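You operate a simulated robot arm through the tools that you are given. There is no shell and no other tool.

You run a simulated two-armed robot. Do the job below in one go: nothing can be reset, and whatever is moved stays where it is left.

TASK
Cap the vial in the capping block and stand it in the long grey rack.
Fine: grip it first; free the grip; well 3. Set down upright: what you pick out.

The check looks at the end state, three seconds after you hand in, the way a careful person would. Anything else that was tipped, shoved, dropped, spilled or broken makes it a failure. Lids that push on must go on centred and level and be pressed home; caps that screw on are set level and turned clockwise until they are tight.

THE ROBOT
Two 7-joint arms with two-finger parallel grippers on one trunk, on a base that moves. Base frame: it is fixed to the floor where the robot stands at the start and does not move with it; the origin is under the middle of the robot, x ahead of it, y to its left, z up. Readings come in mm, degrees, newtons and seconds.
The left shoulder is at the start at [50, 168, 1082], the right one opposite. With the tool pointing down near the work surface each hand reaches from about 100 to 660 mm from the robot's upright axis, wherever it stands, measured 20 degrees to its own side. Places, roughly: black-collar vial [2250, 1250, 1000]; grip slide [2300, 1400, 900]; long grey rack, long white rack [2000, 1500, 750]; well 3 of the long grey rack [2000, 1400, 900]. Payload 1.57 kg a hand.
Tool frame (each hand has its own): the origin (TCP) lies between the finger pads and is the grasp point; the fingertips stand 30 mm ahead of it; z points along the fingers, y is the line along which they close. Largest opening 80 mm; finger width 17, thickness 12; the body of the gripper, 40 by 82 mm, starts 80 mm behind the TCP.
Orientation is that of the tool frame in the base frame, as a unit quaternion [x, y, z, w]. With the fingers straight down and closing along the base's y, the tool's x points along the base's -x, its y along +y and its z along -z.

THE INTERFACE
- The arms move only by the tool send_rows. It takes "left_targets", "right_targets" or both (then of equal length, played together; a hand with none holds still); each is a list of rows, each an object of numbers (a shift or turn left out is 0, a gripper value left out holds the last): "x", "y", "z": the shift along the base's x, y, z in mm; "rx", "ry", "rz": the turn, a rotation vector about the base's x, y, z in degrees; "gripper": the closure, from 0 (fully open) to 1 (shut). In form: [{"x": .., "y": .., "z": .., "rx": .., "ry": .., "rz": .., "gripper": ..}, ...]. A call has 1 to 20 rows; each row is the pose to reach, as a shift and turn from the pose commanded when the call began. Rows are played at 5 a second. More than 50 mm and 8.6 degrees between two rows, or a gripper value outside its range, and nothing of the call is played. A pose out of reach is approached as far as the arm can. The call stops where the force on the tool passes 40 N (or 10 N more than at its start, if that is more) or the arm is blocked; 0.2 s more then pass. The fingers move at their own pace (about 45 mm/s each) and stop on an object; they squeeze with about 38 N. The grip force told is the motor's: it shows also when the fingers shut on nothing. Time passes only in rows, and 0.2 s behind the last, so rows that repeat a pose let the fingers close. The reply holds the time, the measured pose of the TCP, the force on the tool along the base axes, the opening and the grip force, in the units named above and with some noise, with the torque about the TCP (base axes, N m) and any sound that the robot's microphone picked up.
- Cameras (640 x 400 px; columns grow to the right, rows downward): "scene" is now at [121.8, 5.1, 1318.2]; the picture's right is [0.05, -1.00, 0.00], its down [-0.41, -0.02, -0.91] and it looks along [0.91, 0.05, -0.41] (base axes); focal length 270 px, centre (320, 200). "left" rides on the left gripper at [72, 7, -122] in its tool frame; the picture's right is [-0.09, 1.00, 0.00], its down [-0.84, -0.08, -0.54] and it looks along [-0.54, -0.05, 0.84] (tool axes); focal length 238 px, centre (320, 200). "right" rides on the right gripper at [72, -7, -122] in its tool frame; the picture's right is [0.09, 1.00, 0.00], its down [-0.84, 0.08, -0.54] and it looks along [-0.54, 0.05, 0.84] (tool axes); focal length 238 px, centre (320, 200). There is no depth. A picture from a camera that has moved, and an enlarged one, comes with that camera's place and axes in the base frame and with its lens. The place of the scene camera against the robot may be out by one fixed shift of up to 18 mm in any direction.
- get_image(camera): a new picture of that camera. No time passes.
- move_column(by): slides the trunk up (or, below 0, down) by that many mm; the arms and the scene camera ride with it, the base frame stays. It gives what a move gives, with no picture.
- steer(legs): drives the robot by 1 to 6 legs, each [ahead, left, turn to the left] in mm, mm and degrees, along the robot's own axes; the way and the turn of a leg run together, so that a leg with both is an arc; at most 1500 mm and 180 degrees a leg. The arms and the cameras ride along, it lands a little off, and it stops where it bumps. It gives what a move gives.
- pan_tilt(pan, tilt): turns the head with the scene camera to pan (to the left, within 80 degrees either way) and tilt (down, from -29 to 69), counted from straight ahead of the robot. It gives what a move gives.
- inspect(camera, box): a new picture of the part [left, top, right, bottom] of that camera's present view, enlarged. No time passes.
- hand_in(): hands the job in; it is judged then, once.

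Nothing tells you exact positions but the pictures and the camera data. Unless the task says otherwise, let go and move clear before handing in.

The tools are called after ">>>" by a JSON object that holds its "method" and its "body". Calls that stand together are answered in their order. send_rows: Moves the arms, as the interface text tells. Its arguments: {"type":"object","properties":{"left_targets":{"type":"array","items":{"type":"object","properties":{"x":{"type":"number"},"y":{"type":"number"},"z":{"type":"number"},"rx":{"type":"number"},"ry":{"type":"number"},"rz":{"type":"number"},"gripper":{"type":"number"}}}},"right_targets":{"type":"array","items":{"type":"object","properties":{"x":{"type":"number"},"y":{"type":"number"},"z":{"type":"number"},"rx":{"type":"number"},"ry":{"type":"number"},"rz":{"type":"number"},"gripper":{"type":"number"}}}}},"required":[]} The other tools are called the same way: move_column (by) moves the trunk up or down; steer (legs) drives the base; pan_tilt (pan, tilt) turns the head that bears the scene camera; get_image (camera) takes a picture; inspect (camera, box) takes an enlarged picture of a part of a camera's view; hand_in () hands the job in.

At the start:

```text
time_s: 0.0
left_eef_pos: [321.8, 133.5, 1180.3]
left_tcp_rot: [0.0, 1.0, 0.0, 0.0]
left_wrist_force: [-0.4, -0.7, 0.9]
left_torque: [0.04, -0.01, 0.0]
left_width: 80.2
left_grip_force: 0.0
right_eef_pos: [387.8, -134.6, 1094.4]
right_tcp_rot: [0.001, 1.0, 0.0, 0.0]
right_wrist_force: [-0.3, -0.8, 0.1]
right_torque: [-0.01, 0.0, -0.05]
right_width: 80.1
right_grip_force: 0.0
trunk travel left (down, up): [-250.0, 193.0]
robot x, y, heading: [0.5, 1.5, -0.1]
head pan, tilt (commanded): [3.0, 24.4]
```

scene: 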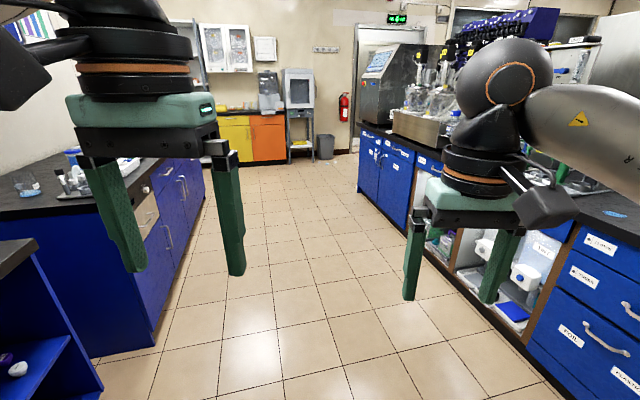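
right: 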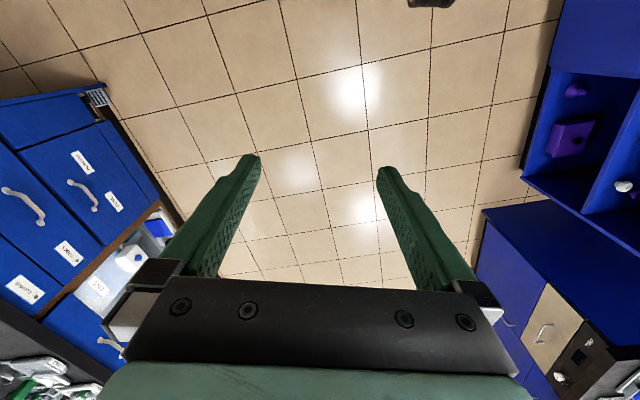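
left: 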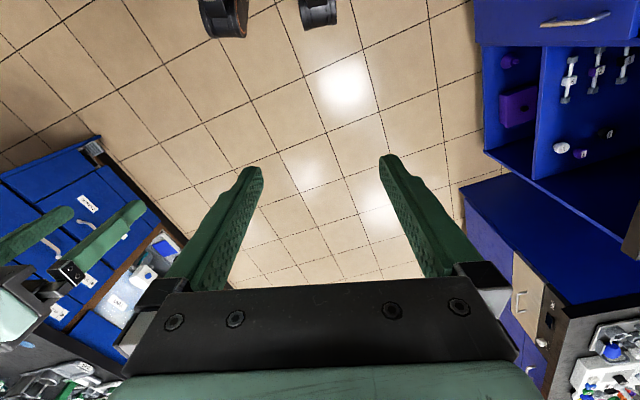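

I see a lab aisle with a bench on the left that should hold the capping block and racks at around x 2000–2300, y 1250–1500. I'll look left with the head before driving.

>>> {"method": "pan_tilt", "body": {"pan": 35, "tilt": 20}}

>>> {"method": "get_image", "body": {"camera": "scene"}}

```text
time_s: 1.0
left_eef_pos: [321.7, 133.0, 1180.8]
left_tcp_rot: [-0.001, 1.0, 0.0, 0.0]
left_wrist_force: [0.3, 0.4, 0.1]
left_torque: [-0.01, 0.01, 0.0]
left_width: 79.8
left_grip_force: 0.1
right_eef_pos: [387.9, -134.3, 1094.0]
right_tcp_rot: [0.0, 1.0, 0.0, 0.0]
right_wrist_force: [-0.2, -0.2, 0.4]
right_torque: [0.01, 0.02, 0.0]
right_width: 80.2
right_grip_force: 0.0
trunk travel left (down, up): [-250.0, 193.0]
robot x, y, heading: [0.1, 1.4, -0.2]
head pan, tilt (commanded): [35.0, 20.0]
```

```text
taken
camera scene: at [105.9, 53.6, 1325.2], right [0.57, -0.82, 0.0], down [-0.28, -0.2, -0.94], along [0.77, 0.54, -0.34], focal length 270 px, centre (320, 200)
```

scene: 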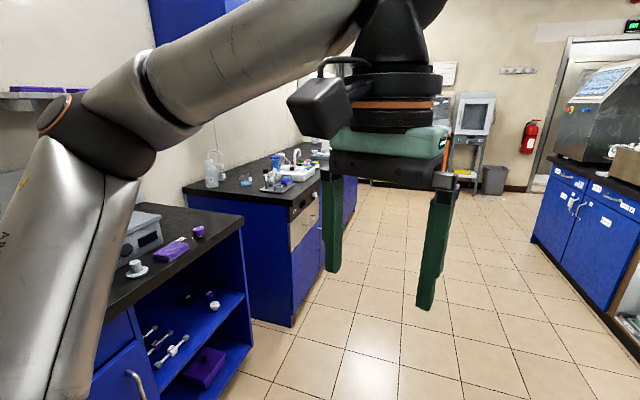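

The bench on the left runs away at an angle of roughly 15° and its front edge passes near (1050, 930). I'll drive up the aisle and look at the bench from closer.

>>> {"method": "steer", "body": {"legs": [[1300, 150, 0], [0, 0, 45]]}}

>>> {"method": "pan_tilt", "body": {"pan": 0, "tilt": 25}}

>>> {"method": "get_image", "body": {"camera": "scene"}}

```text
time_s: 9.7
left_eef_pos: [1447.3, 456.4, 1179.4]
left_tcp_rot: [-0.377, 0.926, 0.0, 0.0]
left_wrist_force: [0.3, 0.9, 0.0]
left_torque: [-0.04, -0.01, -0.01]
left_width: 80.0
left_grip_force: 0.1
right_eef_pos: [1681.3, 310.7, 1094.8]
right_tcp_rot: [-0.376, 0.927, 0.0, 0.0]
right_wrist_force: [-0.8, 0.1, 0.1]
right_torque: [0.0, 0.0, -0.01]
right_width: 80.0
right_grip_force: 0.0
trunk travel left (down, up): [-250.0, 193.0]
robot x, y, heading: [1314.9, 137.4, 44.2]
head pan, tilt (commanded): [35.0, 20.0]
```

```text
time_s: 10.7
left_eef_pos: [1446.2, 455.3, 1180.3]
left_tcp_rot: [-0.376, 0.927, 0.0, -0.001]
left_wrist_force: [-0.2, 0.1, 0.4]
left_torque: [-0.02, -0.02, 0.01]
left_width: 79.9
left_grip_force: 0.0
right_eef_pos: [1680.7, 310.2, 1093.9]
right_tcp_rot: [-0.376, 0.927, 0.0, -0.001]
right_wrist_force: [0.6, -0.5, 0.1]
right_torque: [0.02, 0.01, 0.0]
right_width: 79.9
right_grip_force: 0.1
trunk travel left (down, up): [-250.0, 193.0]
robot x, y, heading: [1310.8, 133.1, 43.9]
head pan, tilt (commanded): [0.0, 25.0]
```

```text
taken
camera scene: at [1394.2, 228.6, 1317.2], right [0.7, -0.72, 0.0], down [-0.3, -0.29, -0.91], along [0.65, 0.63, -0.42], focal length 270 px, centre (320, 200)
```

scene: 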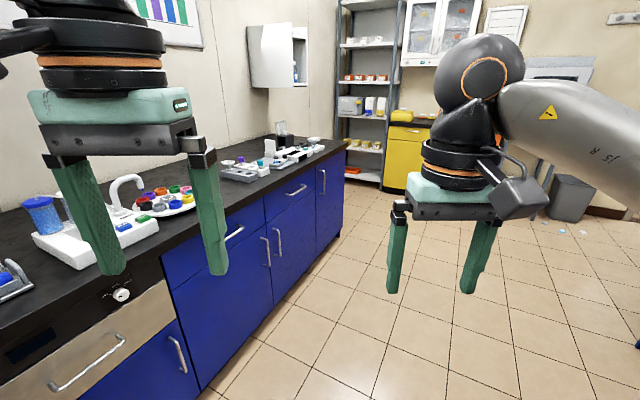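

>>> {"method": "inspect", "body": {"camera": "scene", "box": [200, 110, 360, 210]}}

>>> {"method": "inspect", "body": {"camera": "scene", "box": [0, 150, 240, 300]}}

```text
4.00 times, centred on (280, 160) of scene
camera zoom: at [1394.2, 228.6, 1317.2], right [0.7, -0.72, 0.0], down [-0.3, -0.29, -0.91], along [0.65, 0.63, -0.42], focal length 1080 px, centre (480, 360)
```

zoom: 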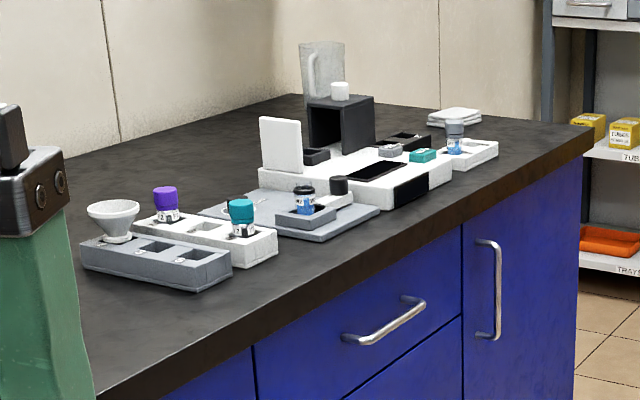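

```text
2.67 times, centred on (120, 225) of scene
camera zoom: at [1394.2, 228.6, 1317.2], right [0.7, -0.72, 0.0], down [-0.3, -0.29, -0.91], along [0.65, 0.63, -0.42], focal length 720 px, centre (853, 133)
```

zoom: 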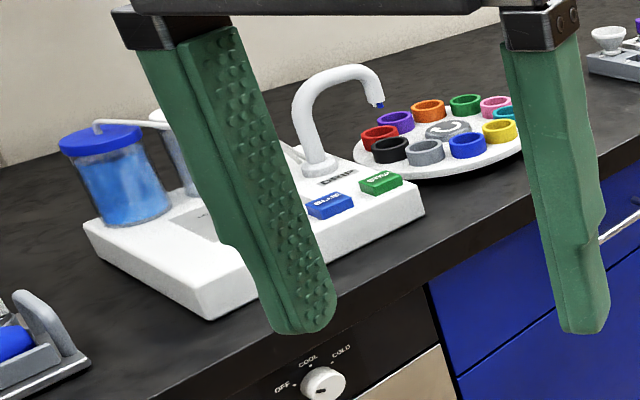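

The grey rack with a funnel, the white rack and the capping block with the black-collar vial sit along the bench's front edge at x≈1950–2350. A carousel of coloured caps stands further left at about (1635, 1200). I'll drive to face the capping block.

>>> {"method": "steer", "body": {"legs": [[1140, -200, 0], [0, 0, 62]]}}

>>> {"method": "pan_tilt", "body": {"pan": 0, "tilt": 40}}

>>> {"method": "get_image", "body": {"camera": "scene"}}

>>> {"method": "get_image", "body": {"camera": "left"}}

>>> {"method": "get_image", "body": {"camera": "right"}}

```text
time_s: 19.2
left_eef_pos: [2044.8, 1049.6, 1180.5]
left_tcp_rot: [0.8, -0.6, 0.0, 0.0]
left_wrist_force: [-1.2, 0.5, 0.0]
left_torque: [0.02, -0.04, -0.02]
left_width: 80.0
left_grip_force: 0.0
right_eef_pos: [2284.0, 1188.4, 1094.0]
right_tcp_rot: [0.799, -0.601, -0.001, 0.0]
right_wrist_force: [0.3, -0.2, 0.4]
right_torque: [-0.01, 0.01, 0.0]
right_width: 79.7
right_grip_force: 0.1
trunk travel left (down, up): [-250.0, 193.0]
robot x, y, heading: [2264.2, 779.5, 106.5]
head pan, tilt (commanded): [0.0, 25.0]
```

```text
time_s: 20.0
left_eef_pos: [2044.4, 1049.0, 1179.9]
left_tcp_rot: [0.8, -0.6, 0.001, 0.0]
left_wrist_force: [0.0, -0.3, -0.7]
left_torque: [0.02, -0.02, -0.02]
left_width: 80.0
left_grip_force: 0.1
right_eef_pos: [2283.8, 1187.7, 1094.9]
right_tcp_rot: [0.799, -0.601, -0.001, 0.001]
right_wrist_force: [-0.9, -0.1, 0.7]
right_torque: [0.03, 0.0, 0.0]
right_width: 80.1
right_grip_force: 0.2
trunk travel left (down, up): [-250.0, 193.0]
robot x, y, heading: [2263.9, 779.4, 106.4]
head pan, tilt (commanded): [0.0, 40.0]
```

```text
taken
camera scene: at [2217.5, 899.0, 1293.9], right [0.96, 0.28, 0.0], down [0.18, -0.62, -0.77], along [-0.21, 0.74, -0.64], focal length 270 px, centre (320, 200)
```

scene: 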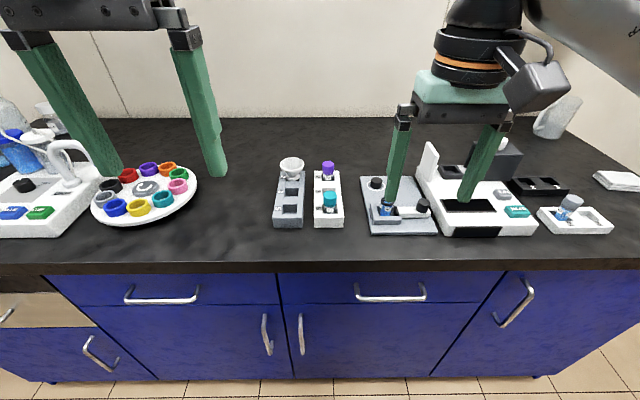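

```text
taken
camera left: at [2058.8, 977.3, 1301.8], right [-0.98, -0.19, 0.0], down [-0.16, 0.82, 0.54], along [-0.1, 0.53, -0.84], focal length 238 px, centre (320, 200)
```

left: 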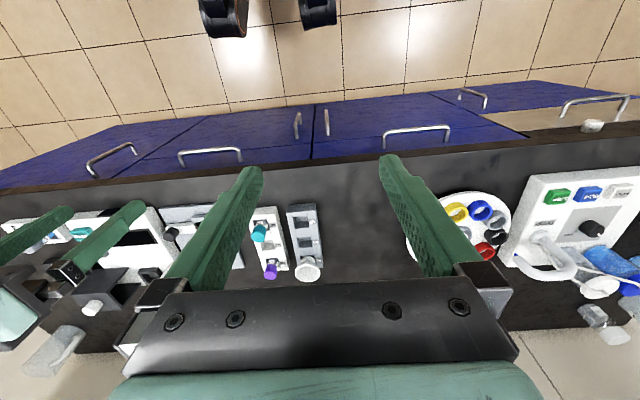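

```text
taken
camera right: at [2310.1, 1120.6, 1216.7], right [-0.93, -0.36, 0.0], down [-0.31, 0.78, 0.54], along [-0.2, 0.5, -0.84], focal length 238 px, centre (320, 200)
```

right: 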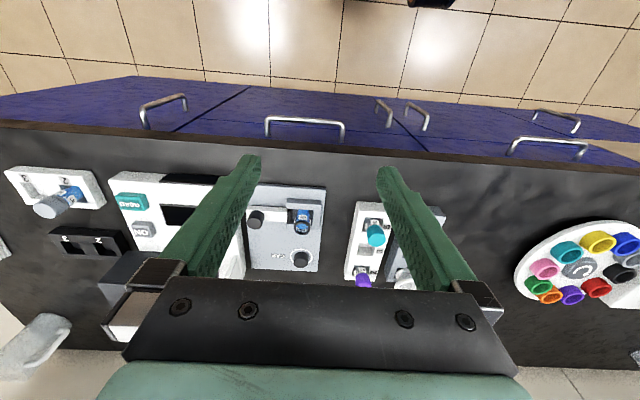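

The grey rack, white rack, capping block, a balance-like device and the cap carousel are all in view, though the right hand hides part of the block. I'll zoom in for detail.

>>> {"method": "inspect", "body": {"camera": "scene", "box": [260, 140, 460, 265]}}

>>> {"method": "inspect", "body": {"camera": "right", "box": [220, 160, 460, 310]}}

>>> {"method": "inspect", "body": {"camera": "scene", "box": [0, 120, 220, 257]}}

>>> {"method": "inspect", "body": {"camera": "scene", "box": [400, 120, 640, 270]}}

```text
3.20 times, centred on (360, 202) of scene
camera zoom: at [2217.5, 899.0, 1293.9], right [0.96, 0.28, 0.0], down [0.18, -0.62, -0.77], along [-0.21, 0.74, -0.64], focal length 864 px, centre (192, 192)
```

zoom: 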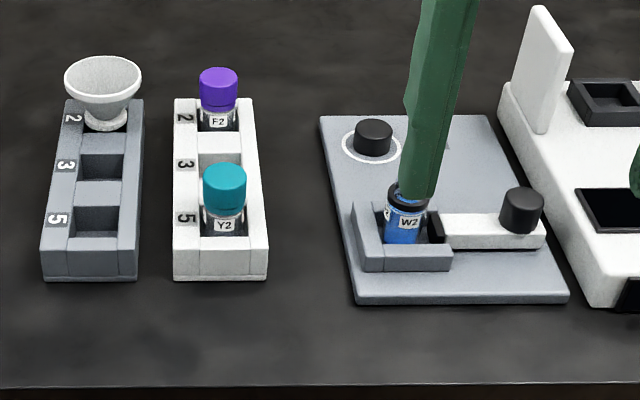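

```text
2.67 times, centred on (340, 235) of right
camera zoom: at [2310.1, 1120.6, 1216.7], right [-0.93, -0.36, 0.0], down [-0.31, 0.78, 0.54], along [-0.2, 0.5, -0.84], focal length 636 px, centre (267, 107)
```

zoom: 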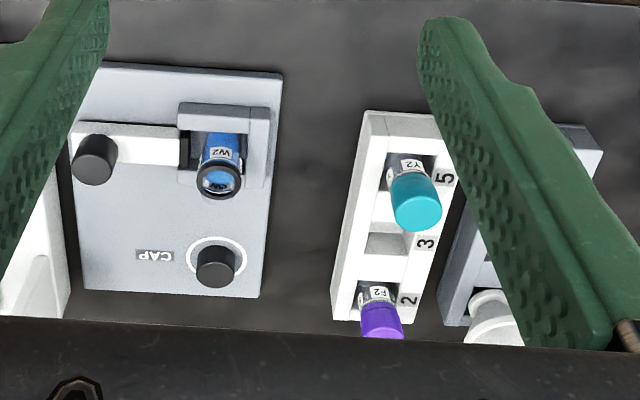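

```text
2.91 times, centred on (110, 188) of scene
camera zoom: at [2217.5, 899.0, 1293.9], right [0.96, 0.28, 0.0], down [0.18, -0.62, -0.77], along [-0.21, 0.74, -0.64], focal length 786 px, centre (931, 234)
```

zoom: 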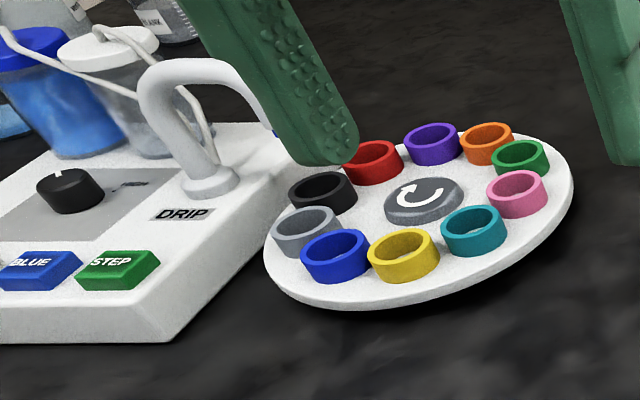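

```text
2.67 times, centred on (520, 195) of scene
camera zoom: at [2217.5, 899.0, 1293.9], right [0.96, 0.28, 0.0], down [0.18, -0.62, -0.77], along [-0.21, 0.74, -0.64], focal length 720 px, centre (-213, 213)
```

zoom: 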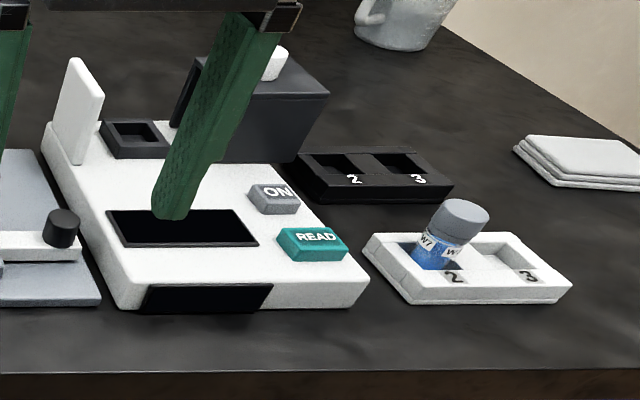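

The capping block holds vial W2 (blue, black collar) against an L-shaped jaw. A white grip slide with a black knob is on its right, and a black cap sits in a ring marked "CAP" behind it. The grey rack's well 3 looks empty, with a funnel in well 2. I'll move the right hand aside to get a clear view.

>>> {"method": "send_rows", "body": {"right_targets": [{"z": 45}, {"x": 45, "y": 13, "z": 60}, {"x": 90, "y": 26, "z": 60}, {"x": 135, "y": 40, "z": 60}, {"x": 180, "y": 53, "z": 60}, {"x": 200, "y": 58, "z": 60}]}}

>>> {"method": "pan_tilt", "body": {"pan": 0, "tilt": 45}}

>>> {"method": "get_image", "body": {"camera": "scene"}}

>>> {"method": "inspect", "body": {"camera": "scene", "box": [350, 120, 450, 220]}}

>>> {"method": "inspect", "body": {"camera": "scene", "box": [260, 120, 360, 220]}}

>>> {"method": "get_image", "body": {"camera": "right"}}

```text
time_s: 21.4
left_eef_pos: [2045.5, 1049.6, 1180.3]
left_tcp_rot: [0.799, -0.601, 0.0, 0.0]
left_wrist_force: [-0.3, -0.5, 0.0]
left_torque: [-0.01, -0.03, -0.02]
left_width: 80.1
left_grip_force: 0.0
right_eef_pos: [2484.0, 1247.1, 1153.4]
right_tcp_rot: [0.799, -0.601, -0.001, 0.001]
right_wrist_force: [0.2, -0.6, 0.4]
right_torque: [0.01, 0.01, 0.0]
right_width: 79.8
right_grip_force: 0.0
trunk travel left (down, up): [-250.0, 193.0]
robot x, y, heading: [2262.4, 778.2, 106.2]
head pan, tilt (commanded): [0.0, 40.0]
```

```text
time_s: 22.1
left_eef_pos: [2045.2, 1049.9, 1179.9]
left_tcp_rot: [0.8, -0.601, 0.0, 0.0]
left_wrist_force: [0.2, 0.7, -0.3]
left_torque: [-0.01, 0.01, 0.01]
left_width: 80.0
left_grip_force: 0.1
right_eef_pos: [2484.6, 1247.3, 1154.7]
right_tcp_rot: [0.8, -0.601, 0.0, 0.001]
right_wrist_force: [-0.6, -0.4, -0.5]
right_torque: [-0.03, 0.02, 0.01]
right_width: 80.1
right_grip_force: 0.1
trunk travel left (down, up): [-250.0, 193.0]
robot x, y, heading: [2265.0, 777.5, 106.3]
head pan, tilt (commanded): [0.0, 45.0]
```

```text
taken
camera scene: at [2218.5, 895.4, 1286.6], right [0.96, 0.28, 0.0], down [0.2, -0.68, -0.71], along [-0.2, 0.68, -0.71], focal length 270 px, centre (320, 200)
```

scene: 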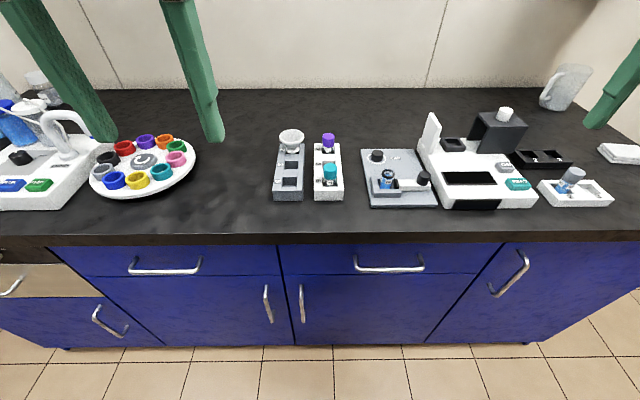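

```text
4.00 times, centred on (400, 170) of scene
camera zoom: at [2218.5, 895.4, 1286.6], right [0.96, 0.28, 0.0], down [0.2, -0.68, -0.71], along [-0.2, 0.68, -0.71], focal length 1080 px, centre (0, 320)
```

zoom: 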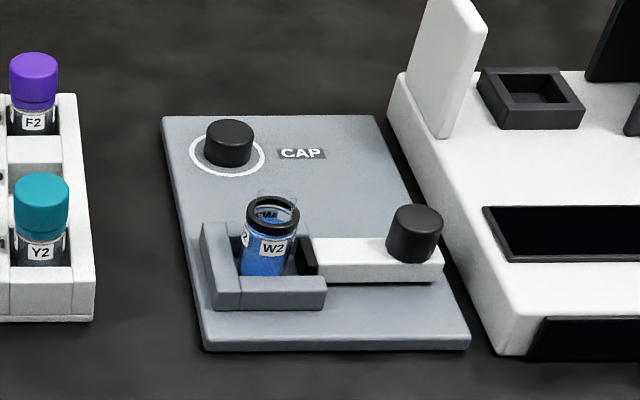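

```text
4.00 times, centred on (310, 170) of scene
camera zoom: at [2218.5, 895.4, 1286.6], right [0.96, 0.28, 0.0], down [0.2, -0.68, -0.71], along [-0.2, 0.68, -0.71], focal length 1080 px, centre (360, 320)
```

zoom: 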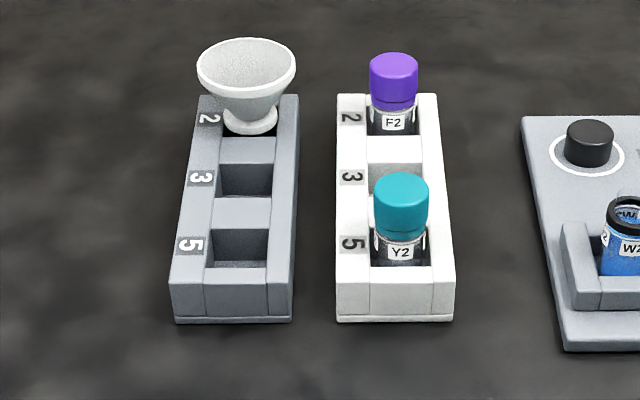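

```text
taken
camera right: at [2510.6, 1178.8, 1276.4], right [-0.93, -0.36, 0.0], down [-0.31, 0.78, 0.54], along [-0.2, 0.5, -0.84], focal length 238 px, centre (320, 200)
```

right: 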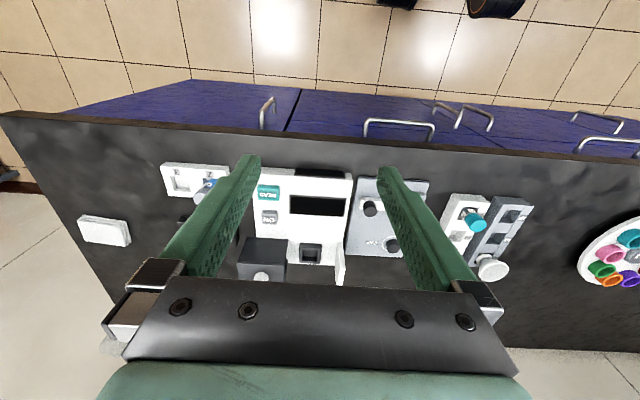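

The block is about 115 mm wide, with the vial collar near (2245, 1340, 940) by rough triangulation. I'll bring the right wrist camera over it for precise measurement.

>>> {"method": "send_rows", "body": {"right_targets": [{"x": -45, "y": 2}, {"x": -90, "y": 5}, {"x": -135, "y": 8}, {"x": -180, "y": 10}, {"x": -222, "y": 12}, {"x": -222, "y": 12, "z": -45}, {"x": -222, "y": 12, "z": -90}, {"x": -222, "y": 12, "z": -90}]}}

>>> {"method": "get_image", "body": {"camera": "right"}}

>>> {"method": "inspect", "body": {"camera": "right", "box": [240, 130, 400, 230]}}

>>> {"method": "inspect", "body": {"camera": "scene", "box": [260, 120, 460, 245]}}

```text
time_s: 23.9
left_eef_pos: [2044.1, 1049.5, 1179.8]
left_tcp_rot: [0.799, -0.601, 0.0, 0.0]
left_wrist_force: [-0.7, -0.5, 0.1]
left_torque: [0.04, 0.0, 0.0]
left_width: 80.0
left_grip_force: 0.1
right_eef_pos: [2262.3, 1259.3, 1065.6]
right_tcp_rot: [0.8, -0.6, -0.002, 0.001]
right_wrist_force: [0.0, 0.1, 0.8]
right_torque: [-0.02, -0.01, -0.02]
right_width: 80.0
right_grip_force: 0.2
trunk travel left (down, up): [-250.0, 193.0]
robot x, y, heading: [2264.5, 779.7, 106.0]
head pan, tilt (commanded): [0.0, 45.0]
```

```text
taken
camera right: at [2288.6, 1191.4, 1187.0], right [-0.93, -0.36, 0.0], down [-0.31, 0.78, 0.54], along [-0.2, 0.5, -0.84], focal length 238 px, centre (320, 200)
```

right: 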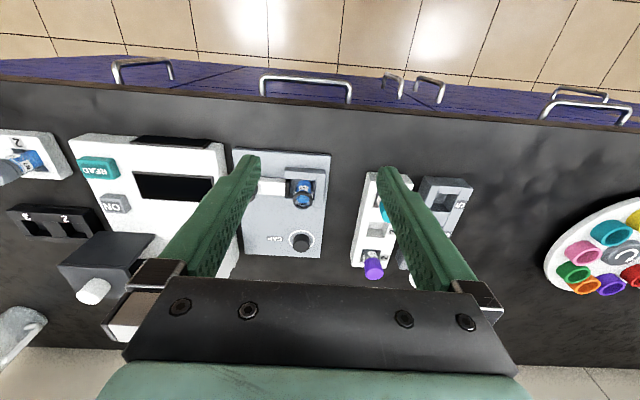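

```text
4.00 times, centred on (320, 180) of right
camera zoom: at [2288.6, 1191.4, 1187.0], right [-0.93, -0.36, 0.0], down [-0.31, 0.78, 0.54], along [-0.2, 0.5, -0.84], focal length 953 px, centre (320, 280)
```

zoom: 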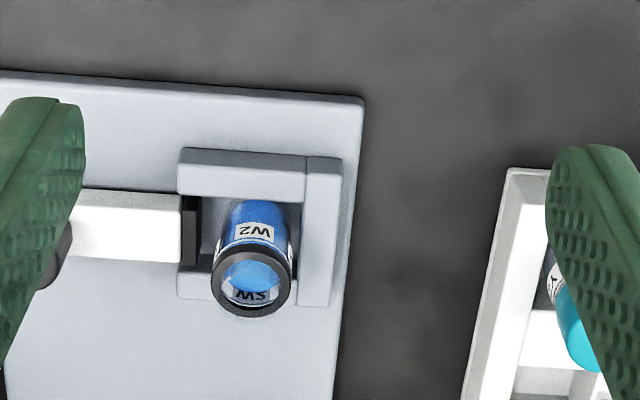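

```text
3.20 times, centred on (360, 182) of scene
camera zoom: at [2218.5, 895.3, 1286.6], right [0.96, 0.28, 0.0], down [0.2, -0.68, -0.71], along [-0.2, 0.68, -0.71], focal length 864 px, centre (192, 256)
```

zoom: 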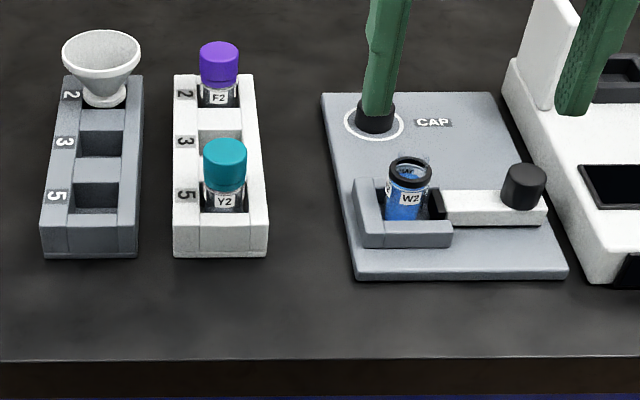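

The collar appears near (2247, 1365, 915), so bench and rack are a little far for one arm. I'll check the clearance between base and bench before moving closer.

>>> {"method": "pan_tilt", "body": {"pan": 0, "tilt": 69}}

>>> {"method": "get_image", "body": {"camera": "scene"}}

```text
time_s: 24.8
left_eef_pos: [2045.5, 1050.5, 1180.6]
left_tcp_rot: [0.8, -0.6, 0.0, 0.0]
left_wrist_force: [-0.6, 0.5, -0.2]
left_torque: [0.0, -0.03, 0.03]
left_width: 80.1
left_grip_force: 0.0
right_eef_pos: [2261.7, 1259.7, 1065.8]
right_tcp_rot: [0.799, -0.602, -0.002, 0.001]
right_wrist_force: [0.7, 0.1, 0.0]
right_torque: [0.0, -0.02, -0.01]
right_width: 80.0
right_grip_force: 0.0
trunk travel left (down, up): [-250.0, 193.0]
robot x, y, heading: [2259.5, 780.0, 106.0]
head pan, tilt (commanded): [0.0, 68.8]
```

```text
taken
camera scene: at [2225.6, 871.0, 1257.7], right [0.96, 0.28, 0.0], down [0.26, -0.89, -0.36], along [-0.1, 0.35, -0.93], focal length 270 px, centre (320, 200)
```

scene: 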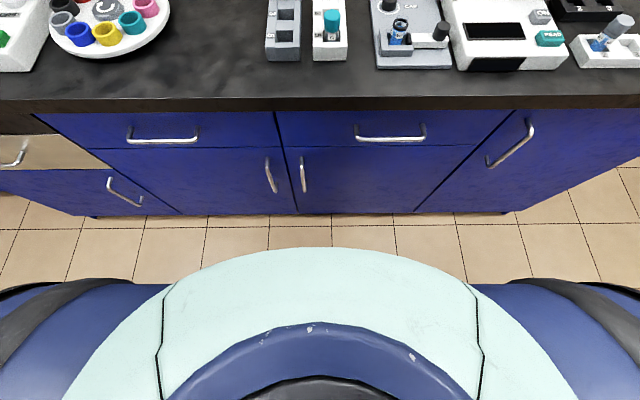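

The base has roughly 150 mm of clearance to the bench. I'll shift 65 mm ahead and 110 mm left so that both the block and the rack are comfortable for the right hand.

>>> {"method": "steer", "body": {"legs": [[65, 110, 0.7]]}}

>>> {"method": "pan_tilt", "body": {"pan": 0, "tilt": 45}}

>>> {"method": "get_image", "body": {"camera": "scene"}}

>>> {"method": "get_image", "body": {"camera": "right"}}

```text
time_s: 26.4
left_eef_pos: [1916.6, 1078.9, 1180.4]
left_tcp_rot: [0.803, -0.596, 0.0, -0.001]
left_wrist_force: [1.0, 0.3, 0.4]
left_torque: [-0.01, -0.01, -0.03]
left_width: 80.0
left_grip_force: 0.0
right_eef_pos: [2131.4, 1291.4, 1063.8]
right_tcp_rot: [0.803, -0.596, 0.0, 0.0]
right_wrist_force: [-0.4, -0.2, 0.7]
right_torque: [-0.01, -0.03, 0.04]
right_width: 80.0
right_grip_force: 0.1
trunk travel left (down, up): [-250.0, 193.0]
robot x, y, heading: [2142.0, 814.5, 106.9]
head pan, tilt (commanded): [0.0, 68.8]
```

```text
time_s: 27.3
left_eef_pos: [1916.7, 1077.9, 1179.2]
left_tcp_rot: [0.803, -0.595, 0.0, 0.0]
left_wrist_force: [0.2, 0.8, 0.7]
left_torque: [-0.01, -0.03, 0.0]
left_width: 79.9
left_grip_force: 0.2
right_eef_pos: [2132.2, 1291.2, 1065.2]
right_tcp_rot: [0.803, -0.596, 0.0, 0.001]
right_wrist_force: [-0.3, -0.8, 0.6]
right_torque: [0.01, 0.0, 0.03]
right_width: 80.3
right_grip_force: 0.0
trunk travel left (down, up): [-250.0, 193.0]
robot x, y, heading: [2140.2, 809.1, 106.8]
head pan, tilt (commanded): [0.0, 45.0]
```

```text
taken
camera scene: at [2092.7, 926.3, 1286.5], right [0.96, 0.29, 0.0], down [0.21, -0.68, -0.71], along [-0.2, 0.68, -0.71], focal length 270 px, centre (320, 200)
```

scene: 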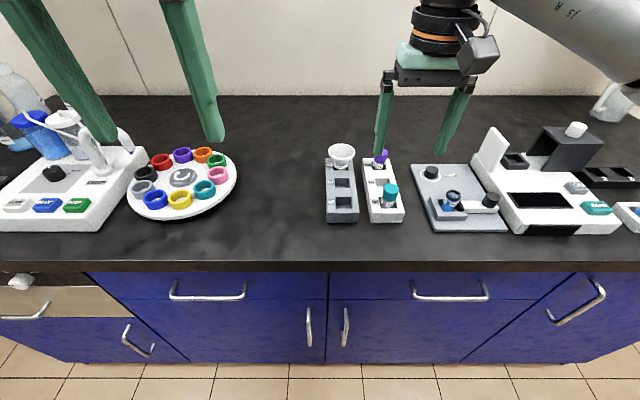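

```text
taken
camera right: at [2159.3, 1223.2, 1187.2], right [-0.93, -0.38, 0.0], down [-0.32, 0.78, 0.54], along [-0.2, 0.5, -0.84], focal length 238 px, centre (320, 200)
```

right: 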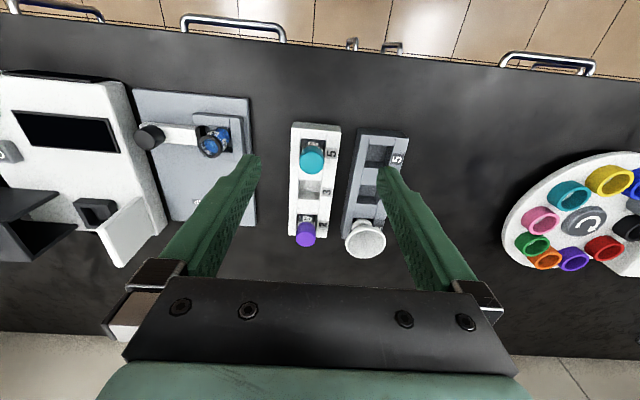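

The robot is now aligned with the block at heading ≈107°. I'll move the right hand above the block for close-up measurement.

>>> {"method": "send_rows", "body": {"right_targets": [{"x": 40, "y": 12}, {"x": 80, "y": 24}, {"x": 118, "y": 34}, {"x": 118, "y": 34, "z": -25}, {"x": 118, "y": 34, "z": -25}]}}

>>> {"method": "get_image", "body": {"camera": "right"}}

>>> {"method": "inspect", "body": {"camera": "right", "box": [240, 100, 400, 200]}}

>>> {"method": "inspect", "body": {"camera": "right", "box": [240, 180, 400, 280]}}

>>> {"method": "get_image", "body": {"camera": "scene"}}

```text
time_s: 28.5
left_eef_pos: [1916.8, 1079.1, 1180.7]
left_tcp_rot: [0.803, -0.596, 0.001, 0.0]
left_wrist_force: [-0.1, -0.5, -0.5]
left_torque: [0.0, -0.03, 0.04]
left_width: 80.0
left_grip_force: 0.1
right_eef_pos: [2250.0, 1323.9, 1039.5]
right_tcp_rot: [0.803, -0.596, 0.0, 0.0]
right_wrist_force: [-0.4, -0.2, -1.0]
right_torque: [0.02, 0.02, 0.06]
right_width: 80.1
right_grip_force: 0.1
trunk travel left (down, up): [-250.0, 193.0]
robot x, y, heading: [2138.7, 812.5, 107.0]
head pan, tilt (commanded): [0.0, 45.0]
```

```text
taken
camera right: at [2277.3, 1257.5, 1162.0], right [-0.93, -0.38, 0.0], down [-0.32, 0.78, 0.54], along [-0.2, 0.5, -0.84], focal length 238 px, centre (320, 200)
```

right: 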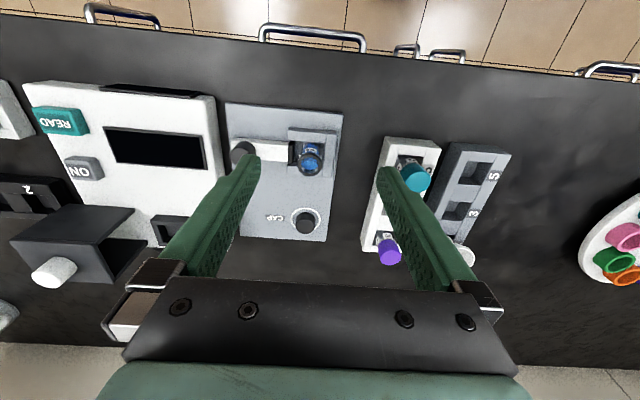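

```text
4.00 times, centred on (320, 150) of right
camera zoom: at [2277.3, 1257.5, 1162.0], right [-0.93, -0.38, 0.0], down [-0.32, 0.78, 0.54], along [-0.2, 0.5, -0.84], focal length 953 px, centre (320, 400)
```

zoom: 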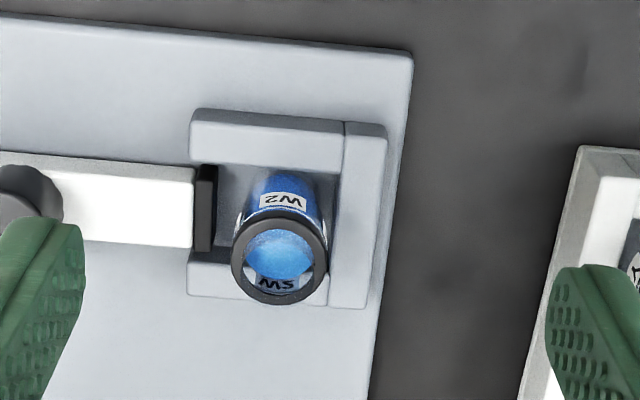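

```text
4.00 times, centred on (320, 230) of right
camera zoom: at [2277.3, 1257.5, 1162.0], right [-0.93, -0.38, 0.0], down [-0.32, 0.78, 0.54], along [-0.2, 0.5, -0.84], focal length 953 px, centre (320, 80)
```

zoom: 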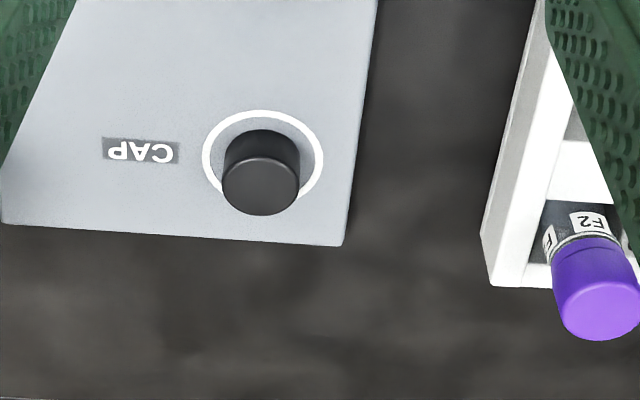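

```text
taken
camera scene: at [2092.6, 926.3, 1286.6], right [0.96, 0.29, 0.0], down [0.21, -0.68, -0.71], along [-0.21, 0.68, -0.71], focal length 270 px, centre (320, 200)
```

scene: 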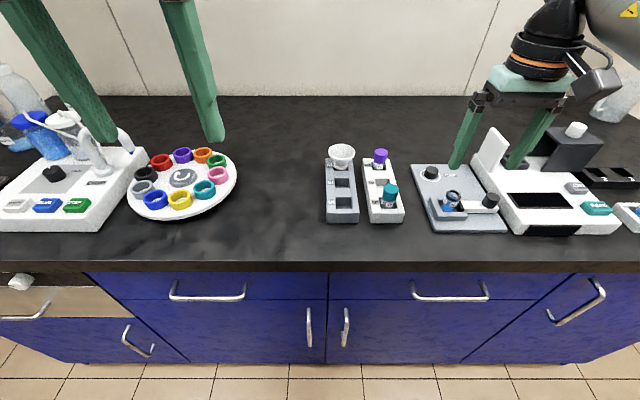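

The collar centre triangulates to about (2246, 1366, 915) and the knob to about (2321, 1388, 906). I'll rotate the right hand 90° so that its fingers straddle the knob front-to-back, and take a closer look.

>>> {"method": "send_rows", "body": {"right_targets": [{"x": 9, "y": 7, "rz": 8.2}, {"x": 18, "y": 13, "rz": 16.4}, {"x": 26, "y": 20, "rz": 24.6}, {"x": 35, "y": 26, "rz": 32.8}, {"x": 44, "y": 33, "rz": 41.0}, {"x": 53, "y": 39, "rz": 49.2}, {"x": 61, "y": 46, "rz": 57.4}, {"x": 70, "y": 52, "rz": 65.6}, {"x": 79, "y": 59, "rz": 73.8}, {"x": 88, "y": 66, "rz": 82.0}, {"x": 95, "y": 71, "rz": 90.0}, {"x": 95, "y": 71, "z": -20, "rz": 90.0}]}}

>>> {"method": "get_image", "body": {"camera": "right"}}

>>> {"method": "inspect", "body": {"camera": "right", "box": [240, 110, 400, 210]}}

>>> {"method": "get_image", "body": {"camera": "scene"}}

```text
time_s: 31.1
left_eef_pos: [1916.9, 1077.8, 1180.3]
left_tcp_rot: [0.804, -0.595, -0.001, 0.0]
left_wrist_force: [-0.2, -0.5, -0.3]
left_torque: [0.0, -0.01, 0.01]
left_width: 79.8
left_grip_force: 0.1
right_eef_pos: [2204.2, 1115.4, 1009.1]
right_tcp_rot: [0.989, 0.146, 0.0, 0.001]
right_wrist_force: [-0.2, 0.2, 0.1]
right_torque: [0.02, -0.03, 0.01]
right_width: 80.2
right_grip_force: 0.0
right hand out of reach, approached as far as the arm can: row 4, 5, 6, 7, 8, 9, 10, 11, 12
trunk travel left (down, up): [-250.0, 193.0]
robot x, y, heading: [2138.7, 811.3, 106.6]
head pan, tilt (commanded): [0.0, 45.0]
```

```text
taken
camera right: at [2271.1, 1141.9, 1131.3], right [0.38, -0.93, 0.0], down [-0.78, -0.32, 0.54], along [-0.5, -0.2, -0.84], focal length 238 px, centre (320, 200)
```

right: 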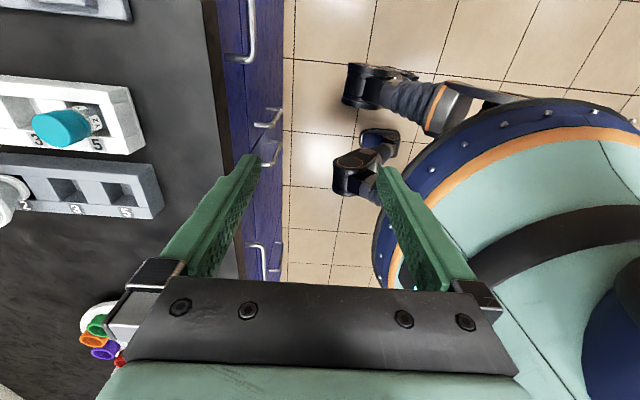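

```text
4.00 times, centred on (320, 160) of right
camera zoom: at [2271.1, 1141.9, 1131.3], right [0.38, -0.93, 0.0], down [-0.78, -0.32, 0.54], along [-0.5, -0.2, -0.84], focal length 953 px, centre (320, 360)
```

zoom: 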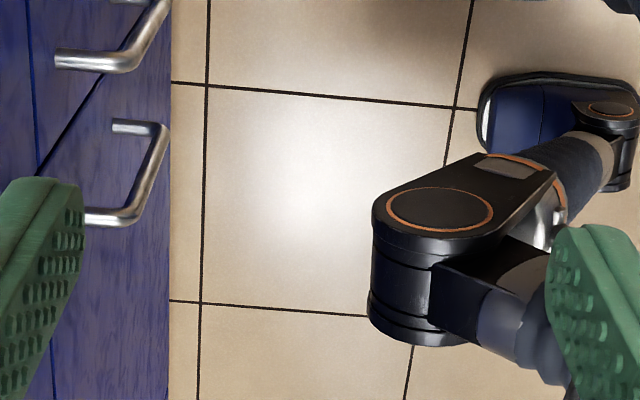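

```text
taken
camera scene: at [2092.6, 926.4, 1286.6], right [0.96, 0.29, 0.0], down [0.21, -0.68, -0.71], along [-0.21, 0.68, -0.71], focal length 270 px, centre (320, 200)
```

scene: 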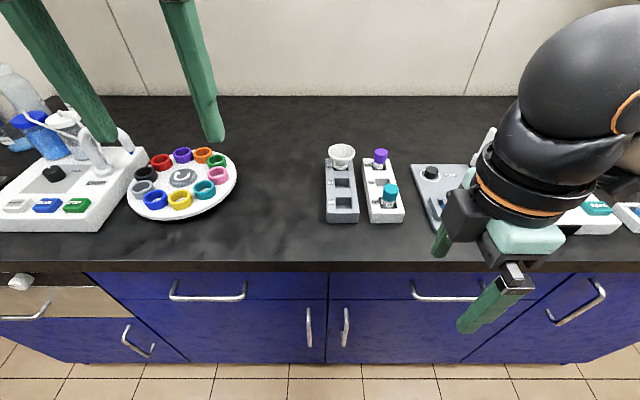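

The +90° yaw turned out to be out of reach and the hand retreated toward the robot; nothing on the bench looks disturbed. I'll check what the commanded pose is now with a small upward move, then rotate back.

>>> {"method": "send_rows", "body": {"right_targets": [{"z": 20, "rz": -8}, {"z": 40, "rz": -16}]}}

```text
time_s: 31.7
left_eef_pos: [1917.1, 1078.0, 1180.6]
left_tcp_rot: [0.803, -0.596, 0.0, 0.0]
left_wrist_force: [-0.6, -0.7, -0.1]
left_torque: [-0.03, 0.02, 0.0]
left_width: 80.3
left_grip_force: 0.1
right_eef_pos: [2204.8, 1114.1, 1052.0]
right_tcp_rot: [1.0, 0.006, 0.0, 0.001]
right_wrist_force: [-0.1, 0.2, -0.5]
right_torque: [0.0, -0.04, 0.01]
right_width: 80.0
right_grip_force: 0.0
trunk travel left (down, up): [-250.0, 193.0]
robot x, y, heading: [2135.6, 811.6, 107.1]
head pan, tilt (commanded): [0.0, 45.0]
```

The command frame follows the actual pose, so I can work from here. I'll rotate back and on toward −90° while still close to the robot, checking reachability as I go.

>>> {"method": "send_rows", "body": {"right_targets": [{"z": 5, "rz": -8.2}, {"z": 10, "rz": -16.4}, {"z": 15, "rz": -24.6}, {"z": 20, "rz": -32.8}, {"z": 25, "rz": -41.0}, {"z": 30, "rz": -49.2}, {"z": 30, "rz": -57.4}, {"z": 30, "rz": -65.6}, {"z": 30, "rz": -73.8}, {"z": 30, "rz": -82.0}, {"z": 30, "rz": -90.2}, {"z": 30, "rz": -98.4}, {"z": 30, "rz": -106.6}, {"z": 30, "rz": -114.8}, {"z": 30, "rz": -123.0}, {"z": 30, "rz": -131.2}, {"z": 30, "rz": -139.4}, {"z": 30, "rz": -147.6}, {"z": 30, "rz": -155.8}, {"z": 30, "rz": -164.0}]}}

```text
time_s: 35.9
left_eef_pos: [1916.3, 1078.4, 1181.2]
left_tcp_rot: [0.803, -0.596, -0.001, 0.0]
left_wrist_force: [-0.4, 1.1, -0.5]
left_torque: [0.02, 0.01, 0.0]
left_width: 80.0
left_grip_force: 0.1
right_eef_pos: [2205.7, 1116.1, 1082.3]
right_tcp_rot: [-0.145, 0.989, 0.001, 0.0]
right_wrist_force: [1.1, -0.3, 0.6]
right_torque: [0.02, -0.03, 0.01]
right_width: 80.0
right_grip_force: 0.0
trunk travel left (down, up): [-250.0, 193.0]
robot x, y, heading: [2136.1, 809.3, 107.2]
head pan, tilt (commanded): [0.0, 45.0]
```

Rotated to −90° without trouble. Now I'll move out over the slide for a close look at the knob.

>>> {"method": "send_rows", "body": {"right_targets": [{"x": 12, "y": 43}, {"x": 24, "y": 86}, {"x": 36, "y": 129}, {"x": 48, "y": 172}, {"x": 60, "y": 215}, {"x": 72, "y": 259}, {"x": 72, "y": 259, "z": -30}, {"x": 72, "y": 259, "z": -57}, {"x": 72, "y": 259, "z": -57}]}}

>>> {"method": "get_image", "body": {"camera": "right"}}

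>>> {"method": "inspect", "body": {"camera": "right", "box": [240, 90, 400, 190]}}

>>> {"method": "get_image", "body": {"camera": "scene"}}

```text
time_s: 37.9
left_eef_pos: [1917.6, 1078.2, 1179.1]
left_tcp_rot: [0.803, -0.596, -0.001, 0.0]
left_wrist_force: [0.5, -0.2, 0.6]
left_torque: [0.01, 0.01, 0.0]
left_width: 79.9
left_grip_force: 0.2
right_eef_pos: [2277.5, 1373.9, 1023.4]
right_tcp_rot: [-0.147, 0.989, 0.0, 0.0]
right_wrist_force: [0.9, -0.5, 0.4]
right_torque: [-0.01, -0.01, 0.0]
right_width: 80.0
right_grip_force: 0.0
trunk travel left (down, up): [-250.0, 193.0]
robot x, y, heading: [2137.1, 810.7, 106.7]
head pan, tilt (commanded): [0.0, 45.0]
```

```text
taken
camera right: at [2210.4, 1346.6, 1146.6], right [-0.38, 0.93, 0.0], down [0.78, 0.32, 0.54], along [0.5, 0.2, -0.84], focal length 238 px, centre (320, 200)
```

right: 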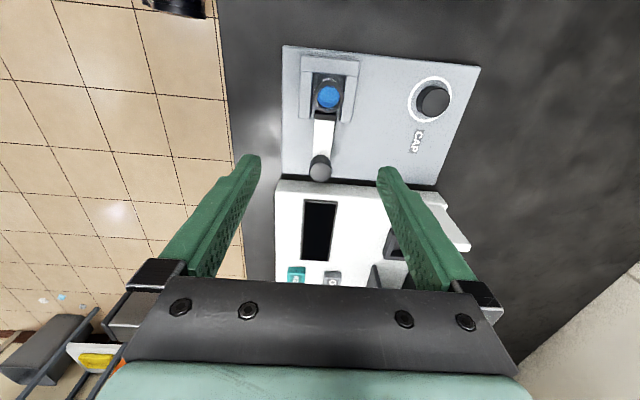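

```text
4.00 times, centred on (320, 140) of right
camera zoom: at [2210.4, 1346.6, 1146.6], right [-0.38, 0.93, 0.0], down [0.78, 0.32, 0.54], along [0.5, 0.2, -0.84], focal length 953 px, centre (320, 440)
```

zoom: 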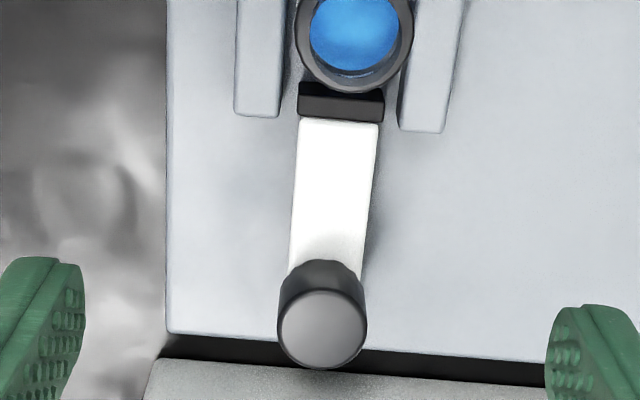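

```text
taken
camera scene: at [2092.6, 926.3, 1286.6], right [0.96, 0.29, 0.0], down [0.21, -0.68, -0.71], along [-0.21, 0.68, -0.71], focal length 270 px, centre (320, 200)
```

scene: 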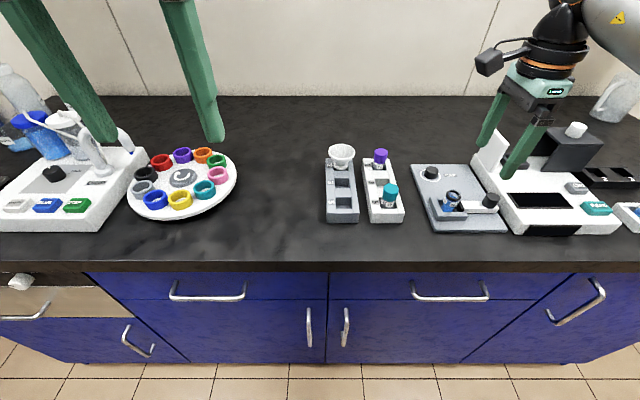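

The knob top is near (2321, 1391, 905), about 25 mm across and 20 mm tall. Before lowering the fingers I'll check how close the balance's white plate is to the rear finger.

>>> {"method": "inspect", "body": {"camera": "scene", "box": [420, 90, 580, 240]}}

>>> {"method": "inspect", "body": {"camera": "right", "box": [260, 150, 500, 300]}}

```text
2.67 times, centred on (500, 165) of scene
camera zoom: at [2092.6, 926.3, 1286.6], right [0.96, 0.29, 0.0], down [0.21, -0.68, -0.71], along [-0.21, 0.68, -0.71], focal length 720 px, centre (-160, 293)
```

zoom: 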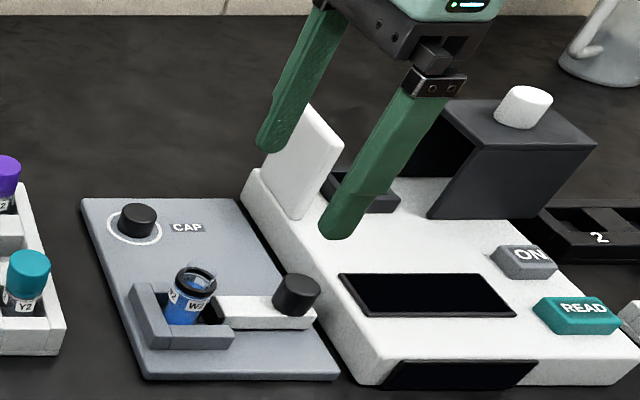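

```text
2.67 times, centred on (380, 225) of right
camera zoom: at [2210.4, 1346.6, 1146.6], right [-0.38, 0.93, 0.0], down [0.78, 0.32, 0.54], along [0.5, 0.2, -0.84], focal length 636 px, centre (160, 133)
```

zoom: 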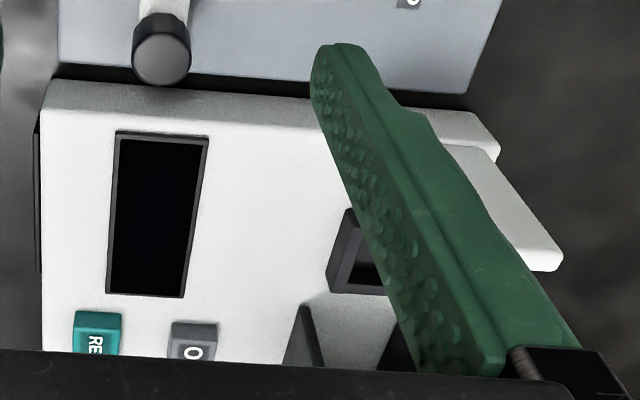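

The white plate is about 90–140 mm behind the knob, so the fingers are clear. I'll move over the knob and lower part way.

>>> {"method": "send_rows", "body": {"right_targets": [{"x": 43, "y": 17}, {"x": 43, "y": 17, "z": -35}, {"x": 43, "y": 17, "z": -65}, {"x": 43, "y": 17, "z": -65}]}}

>>> {"method": "get_image", "body": {"camera": "right"}}

>>> {"method": "inspect", "body": {"camera": "right", "box": [240, 80, 400, 180]}}

>>> {"method": "inspect", "body": {"camera": "scene", "box": [420, 120, 540, 240]}}

```text
time_s: 38.9
left_eef_pos: [1917.5, 1077.7, 1181.4]
left_tcp_rot: [0.803, -0.595, 0.0, -0.001]
left_wrist_force: [0.1, -0.6, -0.2]
left_torque: [-0.01, -0.01, -0.02]
left_width: 80.0
left_grip_force: 0.0
right_eef_pos: [2320.5, 1391.8, 961.1]
right_tcp_rot: [-0.146, 0.989, 0.0, -0.001]
right_wrist_force: [0.4, 0.0, 0.1]
right_torque: [0.01, -0.03, 0.04]
right_width: 80.0
right_grip_force: 0.1
trunk travel left (down, up): [-250.0, 193.0]
robot x, y, heading: [2138.0, 812.1, 106.8]
head pan, tilt (commanded): [0.0, 45.0]
```

```text
taken
camera right: at [2253.2, 1363.4, 1082.6], right [-0.38, 0.93, 0.0], down [0.78, 0.32, 0.54], along [0.5, 0.2, -0.84], focal length 238 px, centre (320, 200)
```

right: 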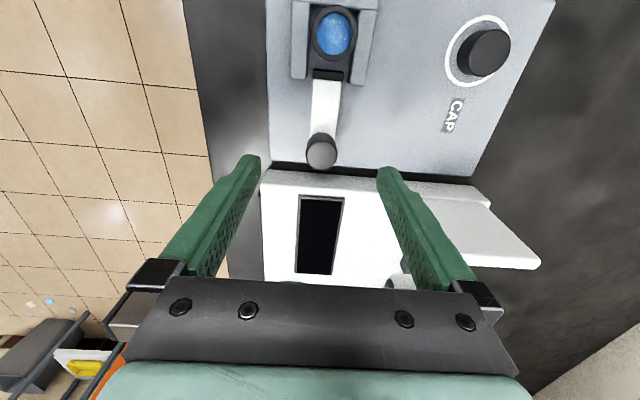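

```text
4.00 times, centred on (320, 130) of right
camera zoom: at [2253.2, 1363.4, 1082.6], right [-0.38, 0.93, 0.0], down [0.78, 0.32, 0.54], along [0.5, 0.2, -0.84], focal length 953 px, centre (320, 480)
```

zoom: 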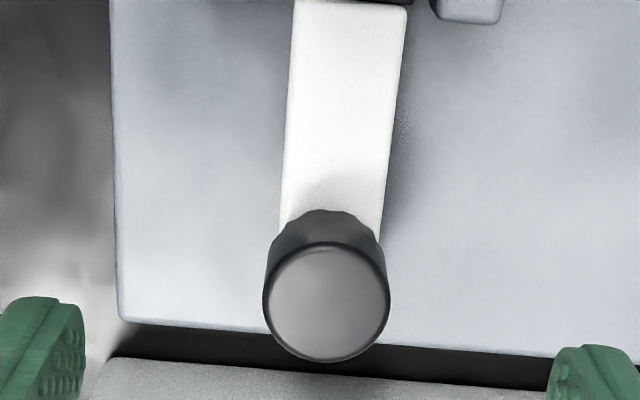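

```text
3.33 times, centred on (480, 180) of scene
camera zoom: at [2092.6, 926.3, 1286.6], right [0.96, 0.29, 0.0], down [0.21, -0.68, -0.71], along [-0.21, 0.68, -0.71], focal length 900 px, centre (-213, 267)
```

zoom: 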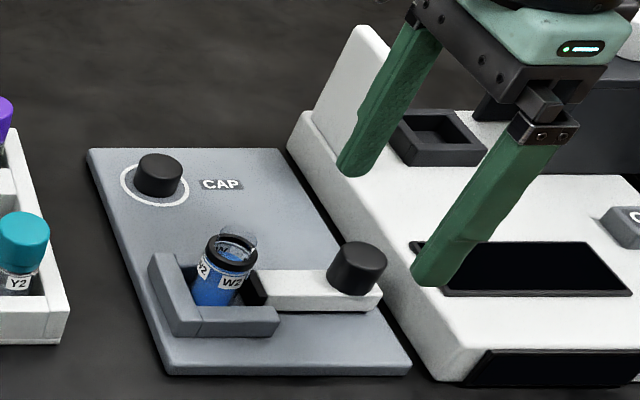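

The knob triangulates to (2319, 1391.5) with its top at z≈908 and the slide top at about 888. I'll lower to TCP z≈920 and close on the knob.

>>> {"method": "send_rows", "body": {"right_targets": [{"x": -1, "z": -20}, {"x": -1, "z": -40}, {"x": -1, "z": -40}]}}

>>> {"method": "inspect", "body": {"camera": "right", "box": [200, 70, 440, 220]}}

>>> {"method": "inspect", "body": {"camera": "scene", "box": [420, 120, 540, 240]}}

```text
time_s: 39.7
left_eef_pos: [1916.8, 1077.4, 1179.1]
left_tcp_rot: [0.803, -0.596, 0.0, 0.0]
left_wrist_force: [-0.2, -0.9, 0.4]
left_torque: [0.04, -0.01, -0.01]
left_width: 80.0
left_grip_force: 0.0
right_eef_pos: [2319.2, 1392.6, 921.0]
right_tcp_rot: [-0.146, 0.989, 0.001, 0.0]
right_wrist_force: [-0.3, 0.3, 0.7]
right_torque: [0.0, -0.03, 0.0]
right_width: 80.1
right_grip_force: 0.0
trunk travel left (down, up): [-250.0, 193.0]
robot x, y, heading: [2138.1, 813.0, 106.8]
head pan, tilt (commanded): [0.0, 45.0]
```

```text
2.67 times, centred on (320, 145) of right
camera zoom: at [2252.1, 1364.4, 1042.8], right [-0.38, 0.93, 0.0], down [0.78, 0.31, 0.54], along [0.5, 0.2, -0.84], focal length 636 px, centre (320, 347)
```

zoom: 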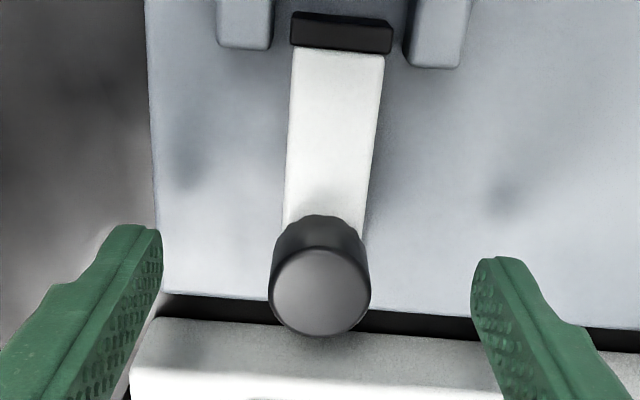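

```text
3.33 times, centred on (480, 180) of scene
camera zoom: at [2092.6, 926.3, 1286.6], right [0.96, 0.29, 0.0], down [0.21, -0.68, -0.71], along [-0.21, 0.68, -0.71], focal length 900 px, centre (-213, 267)
```

zoom: 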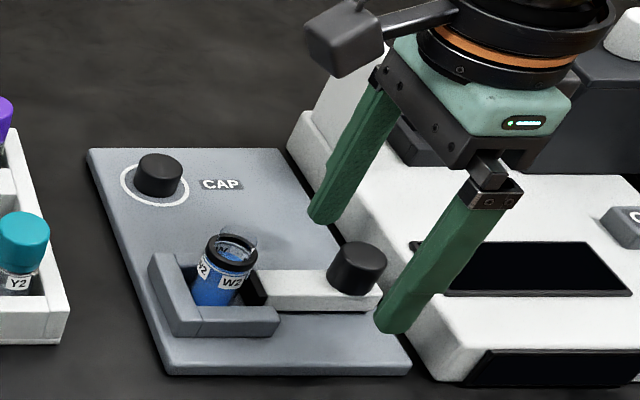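

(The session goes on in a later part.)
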